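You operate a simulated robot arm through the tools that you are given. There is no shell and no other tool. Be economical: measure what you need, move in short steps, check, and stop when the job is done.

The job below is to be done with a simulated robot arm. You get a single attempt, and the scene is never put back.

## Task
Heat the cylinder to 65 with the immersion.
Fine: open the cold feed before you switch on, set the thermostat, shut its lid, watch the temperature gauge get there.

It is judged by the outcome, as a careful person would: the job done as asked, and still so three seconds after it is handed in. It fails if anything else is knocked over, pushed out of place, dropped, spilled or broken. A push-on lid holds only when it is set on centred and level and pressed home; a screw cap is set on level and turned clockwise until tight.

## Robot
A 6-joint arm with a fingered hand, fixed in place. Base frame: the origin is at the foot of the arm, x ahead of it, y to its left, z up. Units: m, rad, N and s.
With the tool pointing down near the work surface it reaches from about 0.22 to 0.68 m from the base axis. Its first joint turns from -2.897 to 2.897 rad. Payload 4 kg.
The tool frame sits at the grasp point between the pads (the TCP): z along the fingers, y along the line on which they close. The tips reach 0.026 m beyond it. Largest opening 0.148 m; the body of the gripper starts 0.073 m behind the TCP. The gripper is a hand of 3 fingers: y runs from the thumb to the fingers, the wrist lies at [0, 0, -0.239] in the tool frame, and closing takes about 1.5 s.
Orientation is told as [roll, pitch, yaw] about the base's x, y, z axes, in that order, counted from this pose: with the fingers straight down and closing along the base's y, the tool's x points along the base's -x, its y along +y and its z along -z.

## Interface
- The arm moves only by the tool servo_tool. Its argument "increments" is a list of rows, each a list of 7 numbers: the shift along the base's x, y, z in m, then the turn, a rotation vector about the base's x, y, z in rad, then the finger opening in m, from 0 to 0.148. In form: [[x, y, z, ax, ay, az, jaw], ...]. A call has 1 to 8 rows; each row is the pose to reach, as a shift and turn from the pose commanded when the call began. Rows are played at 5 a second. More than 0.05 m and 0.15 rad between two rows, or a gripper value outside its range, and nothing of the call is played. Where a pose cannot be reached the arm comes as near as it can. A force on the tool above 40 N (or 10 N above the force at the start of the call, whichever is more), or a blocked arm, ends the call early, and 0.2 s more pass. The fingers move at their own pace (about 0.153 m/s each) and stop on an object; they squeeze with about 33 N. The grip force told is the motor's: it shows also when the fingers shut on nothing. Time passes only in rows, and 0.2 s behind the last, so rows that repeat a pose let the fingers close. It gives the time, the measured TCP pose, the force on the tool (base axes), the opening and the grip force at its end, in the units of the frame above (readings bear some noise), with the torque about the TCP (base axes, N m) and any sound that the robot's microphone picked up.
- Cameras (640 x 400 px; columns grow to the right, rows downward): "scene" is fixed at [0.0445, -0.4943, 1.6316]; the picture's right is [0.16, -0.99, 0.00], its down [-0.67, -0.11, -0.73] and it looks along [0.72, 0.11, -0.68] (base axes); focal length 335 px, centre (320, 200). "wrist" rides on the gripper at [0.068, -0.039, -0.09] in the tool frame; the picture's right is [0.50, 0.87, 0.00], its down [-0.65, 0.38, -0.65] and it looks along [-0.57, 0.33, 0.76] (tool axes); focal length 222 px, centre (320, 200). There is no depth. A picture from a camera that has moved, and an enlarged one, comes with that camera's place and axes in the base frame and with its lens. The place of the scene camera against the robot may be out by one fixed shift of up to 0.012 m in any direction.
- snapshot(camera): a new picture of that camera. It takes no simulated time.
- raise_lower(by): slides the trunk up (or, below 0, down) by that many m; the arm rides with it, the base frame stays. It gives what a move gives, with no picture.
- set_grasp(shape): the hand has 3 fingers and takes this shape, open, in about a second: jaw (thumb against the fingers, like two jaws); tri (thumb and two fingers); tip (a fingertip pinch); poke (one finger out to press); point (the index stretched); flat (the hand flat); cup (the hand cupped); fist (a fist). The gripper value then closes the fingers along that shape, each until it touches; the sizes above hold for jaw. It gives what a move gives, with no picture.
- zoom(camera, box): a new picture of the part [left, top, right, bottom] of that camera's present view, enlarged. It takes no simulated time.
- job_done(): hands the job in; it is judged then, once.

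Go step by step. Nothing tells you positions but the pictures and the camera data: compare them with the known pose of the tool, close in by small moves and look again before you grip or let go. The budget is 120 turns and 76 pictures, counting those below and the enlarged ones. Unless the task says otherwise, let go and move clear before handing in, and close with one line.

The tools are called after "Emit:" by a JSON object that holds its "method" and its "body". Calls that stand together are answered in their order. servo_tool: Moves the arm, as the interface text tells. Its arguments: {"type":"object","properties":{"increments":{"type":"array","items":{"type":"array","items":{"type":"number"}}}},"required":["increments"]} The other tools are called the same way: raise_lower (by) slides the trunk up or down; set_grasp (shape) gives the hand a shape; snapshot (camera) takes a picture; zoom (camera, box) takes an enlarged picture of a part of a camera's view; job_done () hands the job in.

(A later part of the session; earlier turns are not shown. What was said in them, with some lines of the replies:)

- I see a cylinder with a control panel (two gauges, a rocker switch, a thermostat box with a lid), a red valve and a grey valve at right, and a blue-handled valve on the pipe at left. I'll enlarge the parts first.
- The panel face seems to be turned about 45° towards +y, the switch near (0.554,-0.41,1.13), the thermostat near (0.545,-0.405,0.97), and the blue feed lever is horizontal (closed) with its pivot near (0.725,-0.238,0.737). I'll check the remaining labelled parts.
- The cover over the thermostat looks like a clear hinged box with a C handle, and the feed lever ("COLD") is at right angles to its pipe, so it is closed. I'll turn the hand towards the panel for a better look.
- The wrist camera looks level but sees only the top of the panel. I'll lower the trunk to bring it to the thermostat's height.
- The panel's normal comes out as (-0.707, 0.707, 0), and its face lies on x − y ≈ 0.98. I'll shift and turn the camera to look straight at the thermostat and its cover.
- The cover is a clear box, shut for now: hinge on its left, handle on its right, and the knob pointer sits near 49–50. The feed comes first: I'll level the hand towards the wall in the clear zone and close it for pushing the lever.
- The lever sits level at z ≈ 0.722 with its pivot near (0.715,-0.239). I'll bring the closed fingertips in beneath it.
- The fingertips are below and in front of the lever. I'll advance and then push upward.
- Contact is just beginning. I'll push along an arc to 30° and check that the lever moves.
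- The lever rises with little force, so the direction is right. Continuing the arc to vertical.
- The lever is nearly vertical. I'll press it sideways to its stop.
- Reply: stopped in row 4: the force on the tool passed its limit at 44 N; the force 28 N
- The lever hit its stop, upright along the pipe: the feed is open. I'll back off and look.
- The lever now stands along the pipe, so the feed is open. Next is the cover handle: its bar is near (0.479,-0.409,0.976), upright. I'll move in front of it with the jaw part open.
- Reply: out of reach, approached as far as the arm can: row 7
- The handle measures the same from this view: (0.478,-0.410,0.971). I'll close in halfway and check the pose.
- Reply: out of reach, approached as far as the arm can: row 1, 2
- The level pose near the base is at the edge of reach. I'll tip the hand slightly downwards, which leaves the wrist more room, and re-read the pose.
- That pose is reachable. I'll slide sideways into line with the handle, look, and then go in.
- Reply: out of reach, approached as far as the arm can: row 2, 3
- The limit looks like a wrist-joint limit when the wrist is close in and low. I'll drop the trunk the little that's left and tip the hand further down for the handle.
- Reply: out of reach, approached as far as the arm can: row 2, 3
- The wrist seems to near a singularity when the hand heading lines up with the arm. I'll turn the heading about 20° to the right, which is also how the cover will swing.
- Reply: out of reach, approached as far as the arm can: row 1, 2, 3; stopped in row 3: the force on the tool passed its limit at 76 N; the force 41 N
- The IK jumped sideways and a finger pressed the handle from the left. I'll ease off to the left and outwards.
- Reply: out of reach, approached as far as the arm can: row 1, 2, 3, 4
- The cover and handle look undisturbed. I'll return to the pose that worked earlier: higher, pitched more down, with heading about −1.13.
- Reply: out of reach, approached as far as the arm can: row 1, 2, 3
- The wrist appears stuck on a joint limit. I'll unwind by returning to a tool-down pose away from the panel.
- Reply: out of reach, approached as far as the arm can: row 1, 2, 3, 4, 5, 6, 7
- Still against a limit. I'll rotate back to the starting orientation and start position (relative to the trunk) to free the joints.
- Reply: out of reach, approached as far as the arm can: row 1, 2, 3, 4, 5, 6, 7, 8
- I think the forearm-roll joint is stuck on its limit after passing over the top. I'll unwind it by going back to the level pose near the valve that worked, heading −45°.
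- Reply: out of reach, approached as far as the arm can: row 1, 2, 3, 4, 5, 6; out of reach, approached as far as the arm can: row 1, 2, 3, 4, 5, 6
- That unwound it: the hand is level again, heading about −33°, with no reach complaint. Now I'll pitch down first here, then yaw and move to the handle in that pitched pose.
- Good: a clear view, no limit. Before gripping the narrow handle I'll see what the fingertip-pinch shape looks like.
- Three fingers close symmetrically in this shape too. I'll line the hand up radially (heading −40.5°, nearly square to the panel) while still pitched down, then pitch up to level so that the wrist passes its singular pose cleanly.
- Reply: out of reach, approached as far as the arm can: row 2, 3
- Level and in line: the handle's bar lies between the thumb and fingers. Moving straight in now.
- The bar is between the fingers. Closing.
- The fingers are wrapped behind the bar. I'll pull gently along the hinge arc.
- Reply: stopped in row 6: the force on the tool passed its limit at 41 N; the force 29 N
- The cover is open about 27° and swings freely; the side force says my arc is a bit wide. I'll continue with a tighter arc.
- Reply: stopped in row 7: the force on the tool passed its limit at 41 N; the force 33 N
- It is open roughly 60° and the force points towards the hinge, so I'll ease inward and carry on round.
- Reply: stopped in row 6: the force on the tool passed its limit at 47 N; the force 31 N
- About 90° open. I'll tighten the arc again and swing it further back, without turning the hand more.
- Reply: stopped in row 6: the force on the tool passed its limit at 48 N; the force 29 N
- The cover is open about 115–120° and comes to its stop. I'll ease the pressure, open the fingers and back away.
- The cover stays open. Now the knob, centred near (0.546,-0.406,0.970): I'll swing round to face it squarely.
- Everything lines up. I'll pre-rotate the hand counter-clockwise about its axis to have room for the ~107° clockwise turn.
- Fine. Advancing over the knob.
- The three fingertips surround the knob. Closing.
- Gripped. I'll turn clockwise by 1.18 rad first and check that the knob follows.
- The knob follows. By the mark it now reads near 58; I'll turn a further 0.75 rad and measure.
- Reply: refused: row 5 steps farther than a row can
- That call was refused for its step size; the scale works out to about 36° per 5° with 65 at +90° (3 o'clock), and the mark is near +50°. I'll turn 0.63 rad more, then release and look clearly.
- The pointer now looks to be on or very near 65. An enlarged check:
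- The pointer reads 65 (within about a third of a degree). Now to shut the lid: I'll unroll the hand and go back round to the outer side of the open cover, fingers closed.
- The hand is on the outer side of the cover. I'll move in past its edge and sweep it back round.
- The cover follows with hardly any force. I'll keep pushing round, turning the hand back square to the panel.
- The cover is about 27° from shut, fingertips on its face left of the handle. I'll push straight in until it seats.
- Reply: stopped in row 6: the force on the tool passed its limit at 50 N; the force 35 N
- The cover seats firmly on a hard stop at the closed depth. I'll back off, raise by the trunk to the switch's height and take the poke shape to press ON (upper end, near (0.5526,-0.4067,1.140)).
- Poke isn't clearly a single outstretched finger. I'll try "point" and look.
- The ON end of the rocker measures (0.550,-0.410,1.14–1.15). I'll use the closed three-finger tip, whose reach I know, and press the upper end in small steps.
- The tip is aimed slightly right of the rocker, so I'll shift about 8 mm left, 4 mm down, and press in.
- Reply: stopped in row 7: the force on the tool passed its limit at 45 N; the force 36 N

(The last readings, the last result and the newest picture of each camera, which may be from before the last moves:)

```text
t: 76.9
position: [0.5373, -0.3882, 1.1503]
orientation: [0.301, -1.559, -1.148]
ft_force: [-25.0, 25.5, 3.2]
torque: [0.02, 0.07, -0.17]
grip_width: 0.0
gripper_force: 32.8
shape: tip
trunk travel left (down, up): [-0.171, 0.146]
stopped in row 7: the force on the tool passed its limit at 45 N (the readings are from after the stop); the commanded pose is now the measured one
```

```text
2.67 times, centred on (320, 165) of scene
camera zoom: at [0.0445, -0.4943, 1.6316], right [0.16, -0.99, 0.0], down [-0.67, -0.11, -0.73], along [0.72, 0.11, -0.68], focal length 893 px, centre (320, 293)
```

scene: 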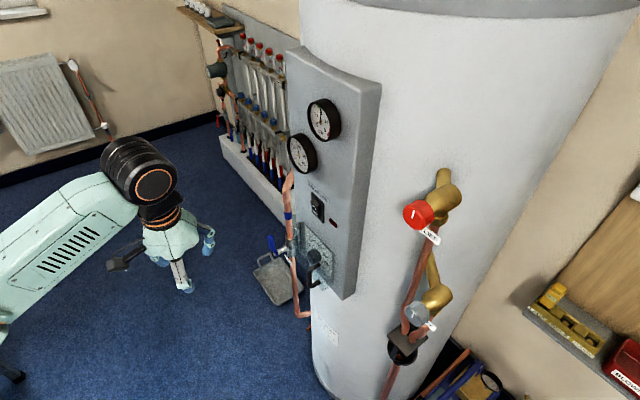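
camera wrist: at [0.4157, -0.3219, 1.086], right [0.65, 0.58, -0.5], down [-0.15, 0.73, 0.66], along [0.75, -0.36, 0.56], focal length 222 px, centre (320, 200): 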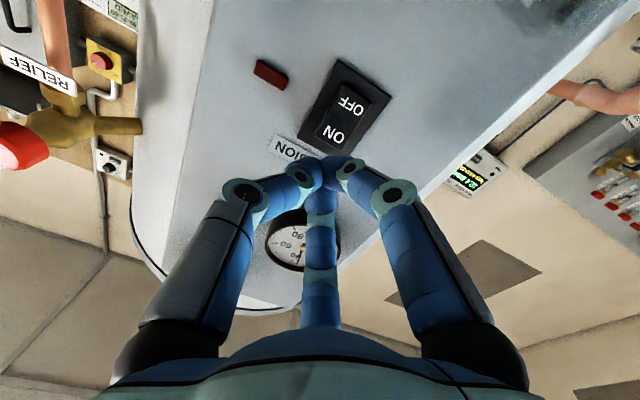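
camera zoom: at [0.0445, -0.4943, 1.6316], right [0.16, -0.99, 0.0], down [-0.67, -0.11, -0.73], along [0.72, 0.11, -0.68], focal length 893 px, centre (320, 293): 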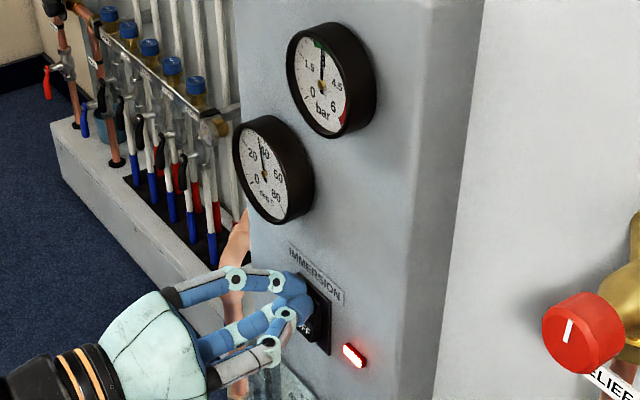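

The red lamp is lit: the immersion is on. I'll back away and let time pass.

Emit:
{"method": "servo_tool", "body": {"increments": [[-0.012, 0.012, 0, 0, 0, 0, 0], [-0.024, 0.024, 0, 0, 0, 0, 0], [-0.036, 0.036, 0, 0, 0, 0, 0], [-0.05, 0.06, 0, 0, 0, 0, 0], [-0.05, 0.09, 0, 0, 0, 0, 0], [-0.05, 0.12, 0, 0, 0, 0, 0], [-0.05, 0.12, 0, 0, 0, 0, 0], [-0.05, 0.12, 0, 0, 0, 0, 0]]}}

Emit:
{"method": "servo_tool", "body": {"increments": [[0, 0, 0, 0, 0, 0, 0], [0, 0, 0, 0, 0, 0, 0], [0, 0, 0, 0, 0, 0, 0], [0, 0, 0, 0, 0, 0, 0], [0, 0, 0, 0, 0, 0, 0], [0, 0, 0, 0, 0, 0, 0], [0, 0, 0, 0, 0, 0, 0], [0, 0, 0, 0, 0, 0, 0]]}}

Emit:
{"method": "servo_tool", "body": {"increments": [[0, 0, 0, 0, 0, 0, 0], [0, 0, 0, 0, 0, 0, 0], [0, 0, 0, 0, 0, 0, 0], [0, 0, 0, 0, 0, 0, 0], [0, 0, 0, 0, 0, 0, 0], [0, 0, 0, 0, 0, 0, 0], [0, 0, 0, 0, 0, 0, 0], [0, 0, 0, 0, 0, 0, 0]]}}

Emit:
{"method": "zoom", "body": {"camera": "scene", "box": [270, 120, 370, 290]}}

```text
t: 78.7
position: [0.4906, -0.273, 1.1468]
orientation: [0.157, -1.555, -1.007]
ft_force: [-0.1, 0.9, -0.9]
torque: [0.01, 0.02, -0.01]
grip_width: 0.0001
gripper_force: 32.4
shape: tip
trunk travel left (down, up): [-0.171, 0.146]
```

```text
t: 80.5
position: [0.4892, -0.2716, 1.1476]
orientation: [0.167, -1.556, -1.013]
ft_force: [-0.5, -0.2, 0.4]
torque: [0.02, 0.0, 0.02]
grip_width: 0.0
gripper_force: 33.2
shape: tip
trunk travel left (down, up): [-0.171, 0.146]
```

```text
t: 82.3
position: [0.4894, -0.2721, 1.147]
orientation: [0.164, -1.554, -1.012]
ft_force: [-1.2, -0.4, 0.3]
torque: [0.0, -0.02, -0.03]
grip_width: 0.0001
gripper_force: 33.0
shape: tip
trunk travel left (down, up): [-0.171, 0.146]
```

```text
2.35 times, centred on (320, 205) of scene
camera zoom: at [0.0445, -0.4943, 1.6316], right [0.16, -0.99, 0.0], down [-0.67, -0.11, -0.73], along [0.72, 0.11, -0.68], focal length 788 px, centre (320, 188)
```

zoom: 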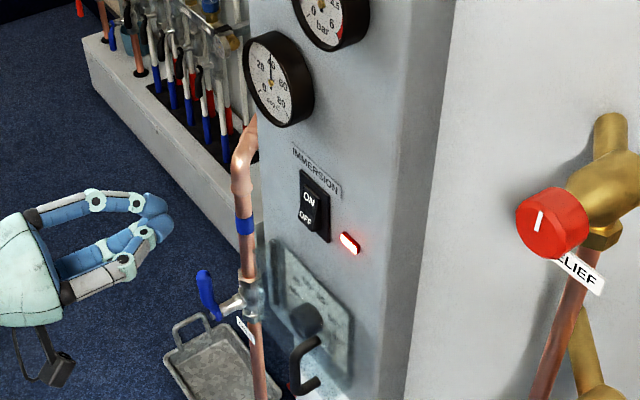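

On, lid shut, feed open, and the gauge is climbing (about 40). Waiting on.

Emit:
{"method": "servo_tool", "body": {"increments": [[0, 0, 0, 0, 0, 0, 0], [0, 0, 0, 0, 0, 0, 0], [0, 0, 0, 0, 0, 0, 0], [0, 0, 0, 0, 0, 0, 0], [0, 0, 0, 0, 0, 0, 0], [0, 0, 0, 0, 0, 0, 0], [0, 0, 0, 0, 0, 0, 0], [0, 0, 0, 0, 0, 0, 0]]}}

Emit:
{"method": "servo_tool", "body": {"increments": [[0, 0, 0, 0, 0, 0, 0], [0, 0, 0, 0, 0, 0, 0], [0, 0, 0, 0, 0, 0, 0], [0, 0, 0, 0, 0, 0, 0], [0, 0, 0, 0, 0, 0, 0], [0, 0, 0, 0, 0, 0, 0], [0, 0, 0, 0, 0, 0, 0], [0, 0, 0, 0, 0, 0, 0]]}}

Emit:
{"method": "servo_tool", "body": {"increments": [[0, 0, 0, 0, 0, 0, 0], [0, 0, 0, 0, 0, 0, 0], [0, 0, 0, 0, 0, 0, 0], [0, 0, 0, 0, 0, 0, 0], [0, 0, 0, 0, 0, 0, 0], [0, 0, 0, 0, 0, 0, 0], [0, 0, 0, 0, 0, 0, 0], [0, 0, 0, 0, 0, 0, 0]]}}

Emit:
{"method": "servo_tool", "body": {"increments": [[0, 0, 0, 0, 0, 0, 0], [0, 0, 0, 0, 0, 0, 0], [0, 0, 0, 0, 0, 0, 0], [0, 0, 0, 0, 0, 0, 0], [0, 0, 0, 0, 0, 0, 0], [0, 0, 0, 0, 0, 0, 0], [0, 0, 0, 0, 0, 0, 0], [0, 0, 0, 0, 0, 0, 0]]}}

Emit:
{"method": "servo_tool", "body": {"increments": [[0, 0, 0, 0, 0, 0, 0], [0, 0, 0, 0, 0, 0, 0], [0, 0, 0, 0, 0, 0, 0], [0, 0, 0, 0, 0, 0, 0], [0, 0, 0, 0, 0, 0, 0], [0, 0, 0, 0, 0, 0, 0], [0, 0, 0, 0, 0, 0, 0], [0, 0, 0, 0, 0, 0, 0]]}}

Emit:
{"method": "servo_tool", "body": {"increments": [[0, 0, 0, 0, 0, 0, 0], [0, 0, 0, 0, 0, 0, 0], [0, 0, 0, 0, 0, 0, 0], [0, 0, 0, 0, 0, 0, 0], [0, 0, 0, 0, 0, 0, 0], [0, 0, 0, 0, 0, 0, 0], [0, 0, 0, 0, 0, 0, 0], [0, 0, 0, 0, 0, 0, 0]]}}

Emit:
{"method": "zoom", "body": {"camera": "scene", "box": [280, 130, 345, 230]}}

```text
t: 84.1
position: [0.4898, -0.2716, 1.1481]
orientation: [0.164, -1.555, -1.016]
ft_force: [-0.1, -0.7, 1.1]
torque: [0.02, 0.01, -0.01]
grip_width: 0.0
gripper_force: 33.4
shape: tip
trunk travel left (down, up): [-0.171, 0.146]
```

```text
t: 85.9
position: [0.4893, -0.2717, 1.1478]
orientation: [0.167, -1.555, -1.014]
ft_force: [-0.5, 0.3, -0.7]
torque: [-0.02, 0.03, -0.02]
grip_width: 0.0
gripper_force: 33.5
shape: tip
trunk travel left (down, up): [-0.171, 0.146]
```

```text
t: 87.7
position: [0.4894, -0.2724, 1.1478]
orientation: [0.166, -1.555, -1.012]
ft_force: [0.8, 0.8, 0.3]
torque: [0.01, 0.01, 0.02]
grip_width: 0.0
gripper_force: 32.6
shape: tip
trunk travel left (down, up): [-0.171, 0.146]
```

```text
t: 89.5
position: [0.4902, -0.2724, 1.147]
orientation: [0.166, -1.554, -1.013]
ft_force: [-0.5, -0.2, 0.4]
torque: [-0.01, 0.01, 0.04]
grip_width: 0.0002
gripper_force: 32.5
shape: tip
trunk travel left (down, up): [-0.171, 0.146]
```

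```text
t: 91.3
position: [0.4882, -0.2717, 1.1479]
orientation: [0.166, -1.555, -1.015]
ft_force: [0.2, -1.2, 0.5]
torque: [-0.01, -0.02, 0.03]
grip_width: 0.0
gripper_force: 33.4
shape: tip
trunk travel left (down, up): [-0.171, 0.146]
```

```text
t: 93.1
position: [0.4905, -0.2722, 1.1489]
orientation: [0.166, -1.557, -1.015]
ft_force: [0.4, 0.2, 0.1]
torque: [0.01, 0.01, -0.01]
grip_width: 0.0
gripper_force: 33.3
shape: tip
trunk travel left (down, up): [-0.171, 0.146]
```

```text
4.00 times, centred on (312, 180) of scene
camera zoom: at [0.0445, -0.4943, 1.6316], right [0.16, -0.99, 0.0], down [-0.67, -0.11, -0.73], along [0.72, 0.11, -0.68], focal length 1339 px, centre (350, 280)
```

zoom: 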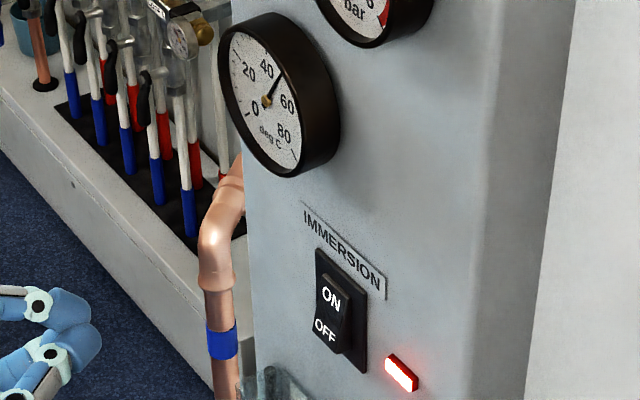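

The gauge reads about 50, rising roughly 1° a second. I'll wait about 16 s more.

Emit:
{"method": "servo_tool", "body": {"increments": [[0, 0, 0, 0, 0, 0, 0], [0, 0, 0, 0, 0, 0, 0], [0, 0, 0, 0, 0, 0, 0], [0, 0, 0, 0, 0, 0, 0], [0, 0, 0, 0, 0, 0, 0], [0, 0, 0, 0, 0, 0, 0], [0, 0, 0, 0, 0, 0, 0], [0, 0, 0, 0, 0, 0, 0]]}}

Emit:
{"method": "servo_tool", "body": {"increments": [[0, 0, 0, 0, 0, 0, 0], [0, 0, 0, 0, 0, 0, 0], [0, 0, 0, 0, 0, 0, 0], [0, 0, 0, 0, 0, 0, 0], [0, 0, 0, 0, 0, 0, 0], [0, 0, 0, 0, 0, 0, 0], [0, 0, 0, 0, 0, 0, 0], [0, 0, 0, 0, 0, 0, 0]]}}

Emit:
{"method": "servo_tool", "body": {"increments": [[0, 0, 0, 0, 0, 0, 0], [0, 0, 0, 0, 0, 0, 0], [0, 0, 0, 0, 0, 0, 0], [0, 0, 0, 0, 0, 0, 0], [0, 0, 0, 0, 0, 0, 0], [0, 0, 0, 0, 0, 0, 0], [0, 0, 0, 0, 0, 0, 0], [0, 0, 0, 0, 0, 0, 0]]}}

Emit:
{"method": "servo_tool", "body": {"increments": [[0, 0, 0, 0, 0, 0, 0], [0, 0, 0, 0, 0, 0, 0], [0, 0, 0, 0, 0, 0, 0], [0, 0, 0, 0, 0, 0, 0], [0, 0, 0, 0, 0, 0, 0], [0, 0, 0, 0, 0, 0, 0], [0, 0, 0, 0, 0, 0, 0], [0, 0, 0, 0, 0, 0, 0]]}}

Emit:
{"method": "servo_tool", "body": {"increments": [[0, 0, 0, 0, 0, 0, 0], [0, 0, 0, 0, 0, 0, 0], [0, 0, 0, 0, 0, 0, 0], [0, 0, 0, 0, 0, 0, 0], [0, 0, 0, 0, 0, 0, 0], [0, 0, 0, 0, 0, 0, 0], [0, 0, 0, 0, 0, 0, 0], [0, 0, 0, 0, 0, 0, 0]]}}

Emit:
{"method": "servo_tool", "body": {"increments": [[0, 0, 0, 0, 0, 0, 0], [0, 0, 0, 0, 0, 0, 0], [0, 0, 0, 0, 0, 0, 0], [0, 0, 0, 0, 0, 0, 0], [0, 0, 0, 0, 0, 0, 0], [0, 0, 0, 0, 0, 0, 0], [0, 0, 0, 0, 0, 0, 0], [0, 0, 0, 0, 0, 0, 0]]}}

Emit:
{"method": "servo_tool", "body": {"increments": [[0, 0, 0, 0, 0, 0, 0], [0, 0, 0, 0, 0, 0, 0], [0, 0, 0, 0, 0, 0, 0], [0, 0, 0, 0, 0, 0, 0], [0, 0, 0, 0, 0, 0, 0], [0, 0, 0, 0, 0, 0, 0], [0, 0, 0, 0, 0, 0, 0], [0, 0, 0, 0, 0, 0, 0]]}}

Emit:
{"method": "servo_tool", "body": {"increments": [[0, 0, 0, 0, 0, 0, 0], [0, 0, 0, 0, 0, 0, 0], [0, 0, 0, 0, 0, 0, 0], [0, 0, 0, 0, 0, 0, 0], [0, 0, 0, 0, 0, 0, 0], [0, 0, 0, 0, 0, 0, 0], [0, 0, 0, 0, 0, 0, 0], [0, 0, 0, 0, 0, 0, 0]]}}

Emit:
{"method": "servo_tool", "body": {"increments": [[0, 0, 0, 0, 0, 0, 0], [0, 0, 0, 0, 0, 0, 0], [0, 0, 0, 0, 0, 0, 0], [0, 0, 0, 0, 0, 0, 0], [0, 0, 0, 0, 0, 0, 0], [0, 0, 0, 0, 0, 0, 0], [0, 0, 0, 0, 0, 0, 0], [0, 0, 0, 0, 0, 0, 0]]}}

Emit:
{"method": "zoom", "body": {"camera": "scene", "box": [280, 130, 345, 230]}}

```text
t: 94.9
position: [0.489, -0.2718, 1.1475]
orientation: [0.167, -1.556, -1.015]
ft_force: [-0.7, 0.4, 0.3]
torque: [0.0, -0.03, 0.0]
grip_width: 0.0001
gripper_force: 32.1
shape: tip
trunk travel left (down, up): [-0.171, 0.146]
```

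```text
t: 96.7
position: [0.4896, -0.2726, 1.1476]
orientation: [0.167, -1.555, -1.014]
ft_force: [0.0, 0.1, 0.0]
torque: [0.0, 0.01, 0.01]
grip_width: 0.0002
gripper_force: 33.1
shape: tip
trunk travel left (down, up): [-0.171, 0.146]
```

```text
t: 98.5
position: [0.4888, -0.2711, 1.1484]
orientation: [0.168, -1.555, -1.014]
ft_force: [0.6, 0.2, -0.1]
torque: [0.01, 0.03, 0.01]
grip_width: 0.0001
gripper_force: 32.6
shape: tip
trunk travel left (down, up): [-0.171, 0.146]
```

```text
t: 100.3
position: [0.4899, -0.2718, 1.1488]
orientation: [0.166, -1.557, -1.013]
ft_force: [0.8, -0.7, 1.0]
torque: [0.01, -0.03, -0.02]
grip_width: 0.0
gripper_force: 32.6
shape: tip
trunk travel left (down, up): [-0.171, 0.146]
```

```text
t: 102.1
position: [0.4889, -0.2722, 1.1471]
orientation: [0.167, -1.554, -1.015]
ft_force: [0.4, -0.7, 0.2]
torque: [-0.01, 0.02, 0.02]
grip_width: 0.0
gripper_force: 32.8
shape: tip
trunk travel left (down, up): [-0.171, 0.146]
```

```text
t: 103.9
position: [0.4896, -0.2712, 1.148]
orientation: [0.166, -1.556, -1.013]
ft_force: [0.3, 0.3, 0.2]
torque: [-0.02, -0.04, -0.02]
grip_width: 0.0
gripper_force: 32.7
shape: tip
trunk travel left (down, up): [-0.171, 0.146]
```

```text
t: 105.7
position: [0.489, -0.2725, 1.1473]
orientation: [0.165, -1.556, -1.012]
ft_force: [-0.6, 0.6, -0.2]
torque: [0.01, -0.01, -0.01]
grip_width: 0.0
gripper_force: 33.4
shape: tip
trunk travel left (down, up): [-0.171, 0.146]
```

```text
t: 107.5
position: [0.4897, -0.2712, 1.1473]
orientation: [0.166, -1.555, -1.014]
ft_force: [0.8, -0.3, -0.5]
torque: [0.03, 0.02, 0.04]
grip_width: 0.0
gripper_force: 32.7
shape: tip
trunk travel left (down, up): [-0.171, 0.146]
```

```text
t: 109.3
position: [0.4884, -0.2716, 1.1468]
orientation: [0.167, -1.554, -1.013]
ft_force: [1.0, 0.7, 0.0]
torque: [0.03, -0.01, -0.01]
grip_width: 0.0001
gripper_force: 32.8
shape: tip
trunk travel left (down, up): [-0.171, 0.146]
```

```text
4.00 times, centred on (312, 180) of scene
camera zoom: at [0.0445, -0.4943, 1.6316], right [0.16, -0.99, 0.0], down [-0.67, -0.11, -0.73], along [0.72, 0.11, -0.68], focal length 1339 px, centre (350, 280)
```

zoom: 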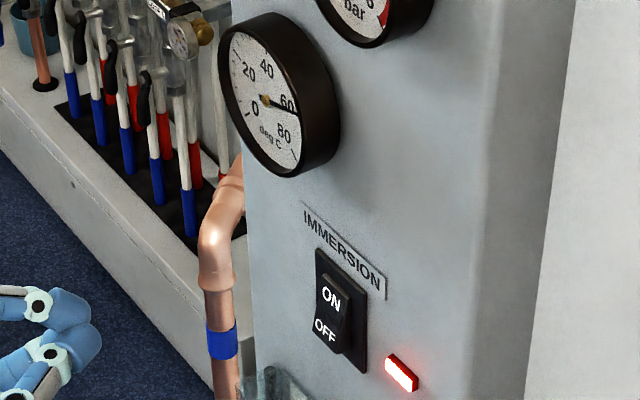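

Around 62 now, lamp still lit. A few seconds more, expecting the thermostat to cut out.

Emit:
{"method": "servo_tool", "body": {"increments": [[0, 0, 0, 0, 0, 0, 0], [0, 0, 0, 0, 0, 0, 0], [0, 0, 0, 0, 0, 0, 0], [0, 0, 0, 0, 0, 0, 0], [0, 0, 0, 0, 0, 0, 0], [0, 0, 0, 0, 0, 0, 0], [0, 0, 0, 0, 0, 0, 0], [0, 0, 0, 0, 0, 0, 0]]}}

Emit:
{"method": "servo_tool", "body": {"increments": [[0, 0, 0, 0, 0, 0, 0], [0, 0, 0, 0, 0, 0, 0], [0, 0, 0, 0, 0, 0, 0], [0, 0, 0, 0, 0, 0, 0], [0, 0, 0, 0, 0, 0, 0], [0, 0, 0, 0, 0, 0, 0], [0, 0, 0, 0, 0, 0, 0], [0, 0, 0, 0, 0, 0, 0]]}}

Emit:
{"method": "servo_tool", "body": {"increments": [[0, 0, 0, 0, 0, 0, 0], [0, 0, 0, 0, 0, 0, 0], [0, 0, 0, 0, 0, 0, 0], [0, 0, 0, 0, 0, 0, 0], [0, 0, 0, 0, 0, 0, 0], [0, 0, 0, 0, 0, 0, 0], [0, 0, 0, 0, 0, 0, 0], [0, 0, 0, 0, 0, 0, 0]]}}

Emit:
{"method": "zoom", "body": {"camera": "scene", "box": [280, 130, 345, 230]}}

```text
t: 111.1
position: [0.4895, -0.2716, 1.1476]
orientation: [0.168, -1.556, -1.014]
ft_force: [0.6, -0.7, 0.0]
torque: [-0.03, 0.01, 0.01]
grip_width: 0.0001
gripper_force: 33.3
shape: tip
trunk travel left (down, up): [-0.171, 0.146]
```

```text
t: 112.9
position: [0.4903, -0.2717, 1.1482]
orientation: [0.167, -1.554, -1.015]
ft_force: [1.0, 0.9, 0.1]
torque: [0.07, 0.0, 0.01]
grip_width: 0.0003
gripper_force: 33.1
shape: tip
trunk travel left (down, up): [-0.171, 0.146]
```

```text
t: 114.7
position: [0.4893, -0.2717, 1.1483]
orientation: [0.166, -1.556, -1.013]
ft_force: [-0.3, 0.8, -0.1]
torque: [-0.03, 0.04, 0.04]
grip_width: 0.0001
gripper_force: 33.1
shape: tip
trunk travel left (down, up): [-0.171, 0.146]
```

```text
4.00 times, centred on (312, 180) of scene
camera zoom: at [0.0445, -0.4943, 1.6316], right [0.16, -0.99, 0.0], down [-0.67, -0.11, -0.73], along [0.72, 0.11, -0.68], focal length 1339 px, centre (350, 280)
```

zoom: 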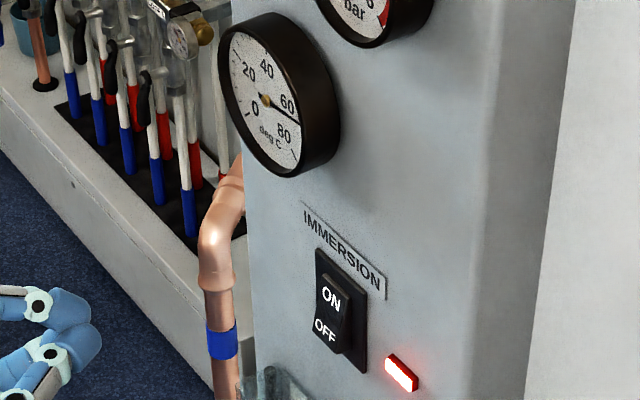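

It's about 65. I'll confirm that it holds there by waiting a few more seconds.

Emit:
{"method": "servo_tool", "body": {"increments": [[0, 0, 0, 0, 0, 0, 0], [0, 0, 0, 0, 0, 0, 0], [0, 0, 0, 0, 0, 0, 0], [0, 0, 0, 0, 0, 0, 0], [0, 0, 0, 0, 0, 0, 0], [0, 0, 0, 0, 0, 0, 0], [0, 0, 0, 0, 0, 0, 0], [0, 0, 0, 0, 0, 0, 0]]}}

Emit:
{"method": "servo_tool", "body": {"increments": [[0, 0, 0, 0, 0, 0, 0], [0, 0, 0, 0, 0, 0, 0], [0, 0, 0, 0, 0, 0, 0], [0, 0, 0, 0, 0, 0, 0], [0, 0, 0, 0, 0, 0, 0], [0, 0, 0, 0, 0, 0, 0], [0, 0, 0, 0, 0, 0, 0], [0, 0, 0, 0, 0, 0, 0]]}}

Emit:
{"method": "zoom", "body": {"camera": "scene", "box": [280, 130, 345, 230]}}

```text
t: 116.5
position: [0.4901, -0.2721, 1.148]
orientation: [0.168, -1.556, -1.014]
ft_force: [-0.2, 0.2, -0.2]
torque: [0.0, -0.02, 0.0]
grip_width: 0.0001
gripper_force: 32.9
shape: tip
trunk travel left (down, up): [-0.171, 0.146]
```

```text
t: 118.3
position: [0.4895, -0.2718, 1.1476]
orientation: [0.167, -1.556, -1.012]
ft_force: [-0.3, -0.7, -0.7]
torque: [0.0, 0.01, 0.02]
grip_width: 0.0
gripper_force: 32.8
shape: tip
trunk travel left (down, up): [-0.171, 0.146]
```

```text
4.00 times, centred on (312, 180) of scene
camera zoom: at [0.0445, -0.4943, 1.6316], right [0.16, -0.99, 0.0], down [-0.67, -0.11, -0.73], along [0.72, 0.11, -0.68], focal length 1339 px, centre (350, 280)
```

zoom: 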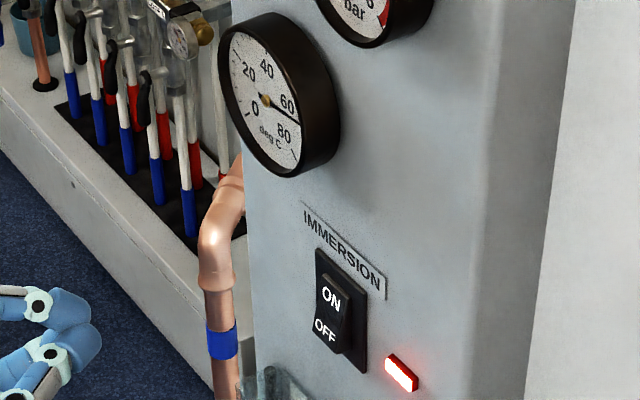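

The needle hasn't moved between the last two pictures, so the thermostat is holding at about 65. The feed is open, the lid is shut, the immersion is on and the arm is clear, so I'm handing in.

Emit:
{"method": "job_done", "body": {}}

```text
The job is handed in.
```

The cylinder is at about 65 by the gauge and holding there; I opened the cold feed before switching on, set the thermostat to 65 and shut its lid, and the immersion is still on.
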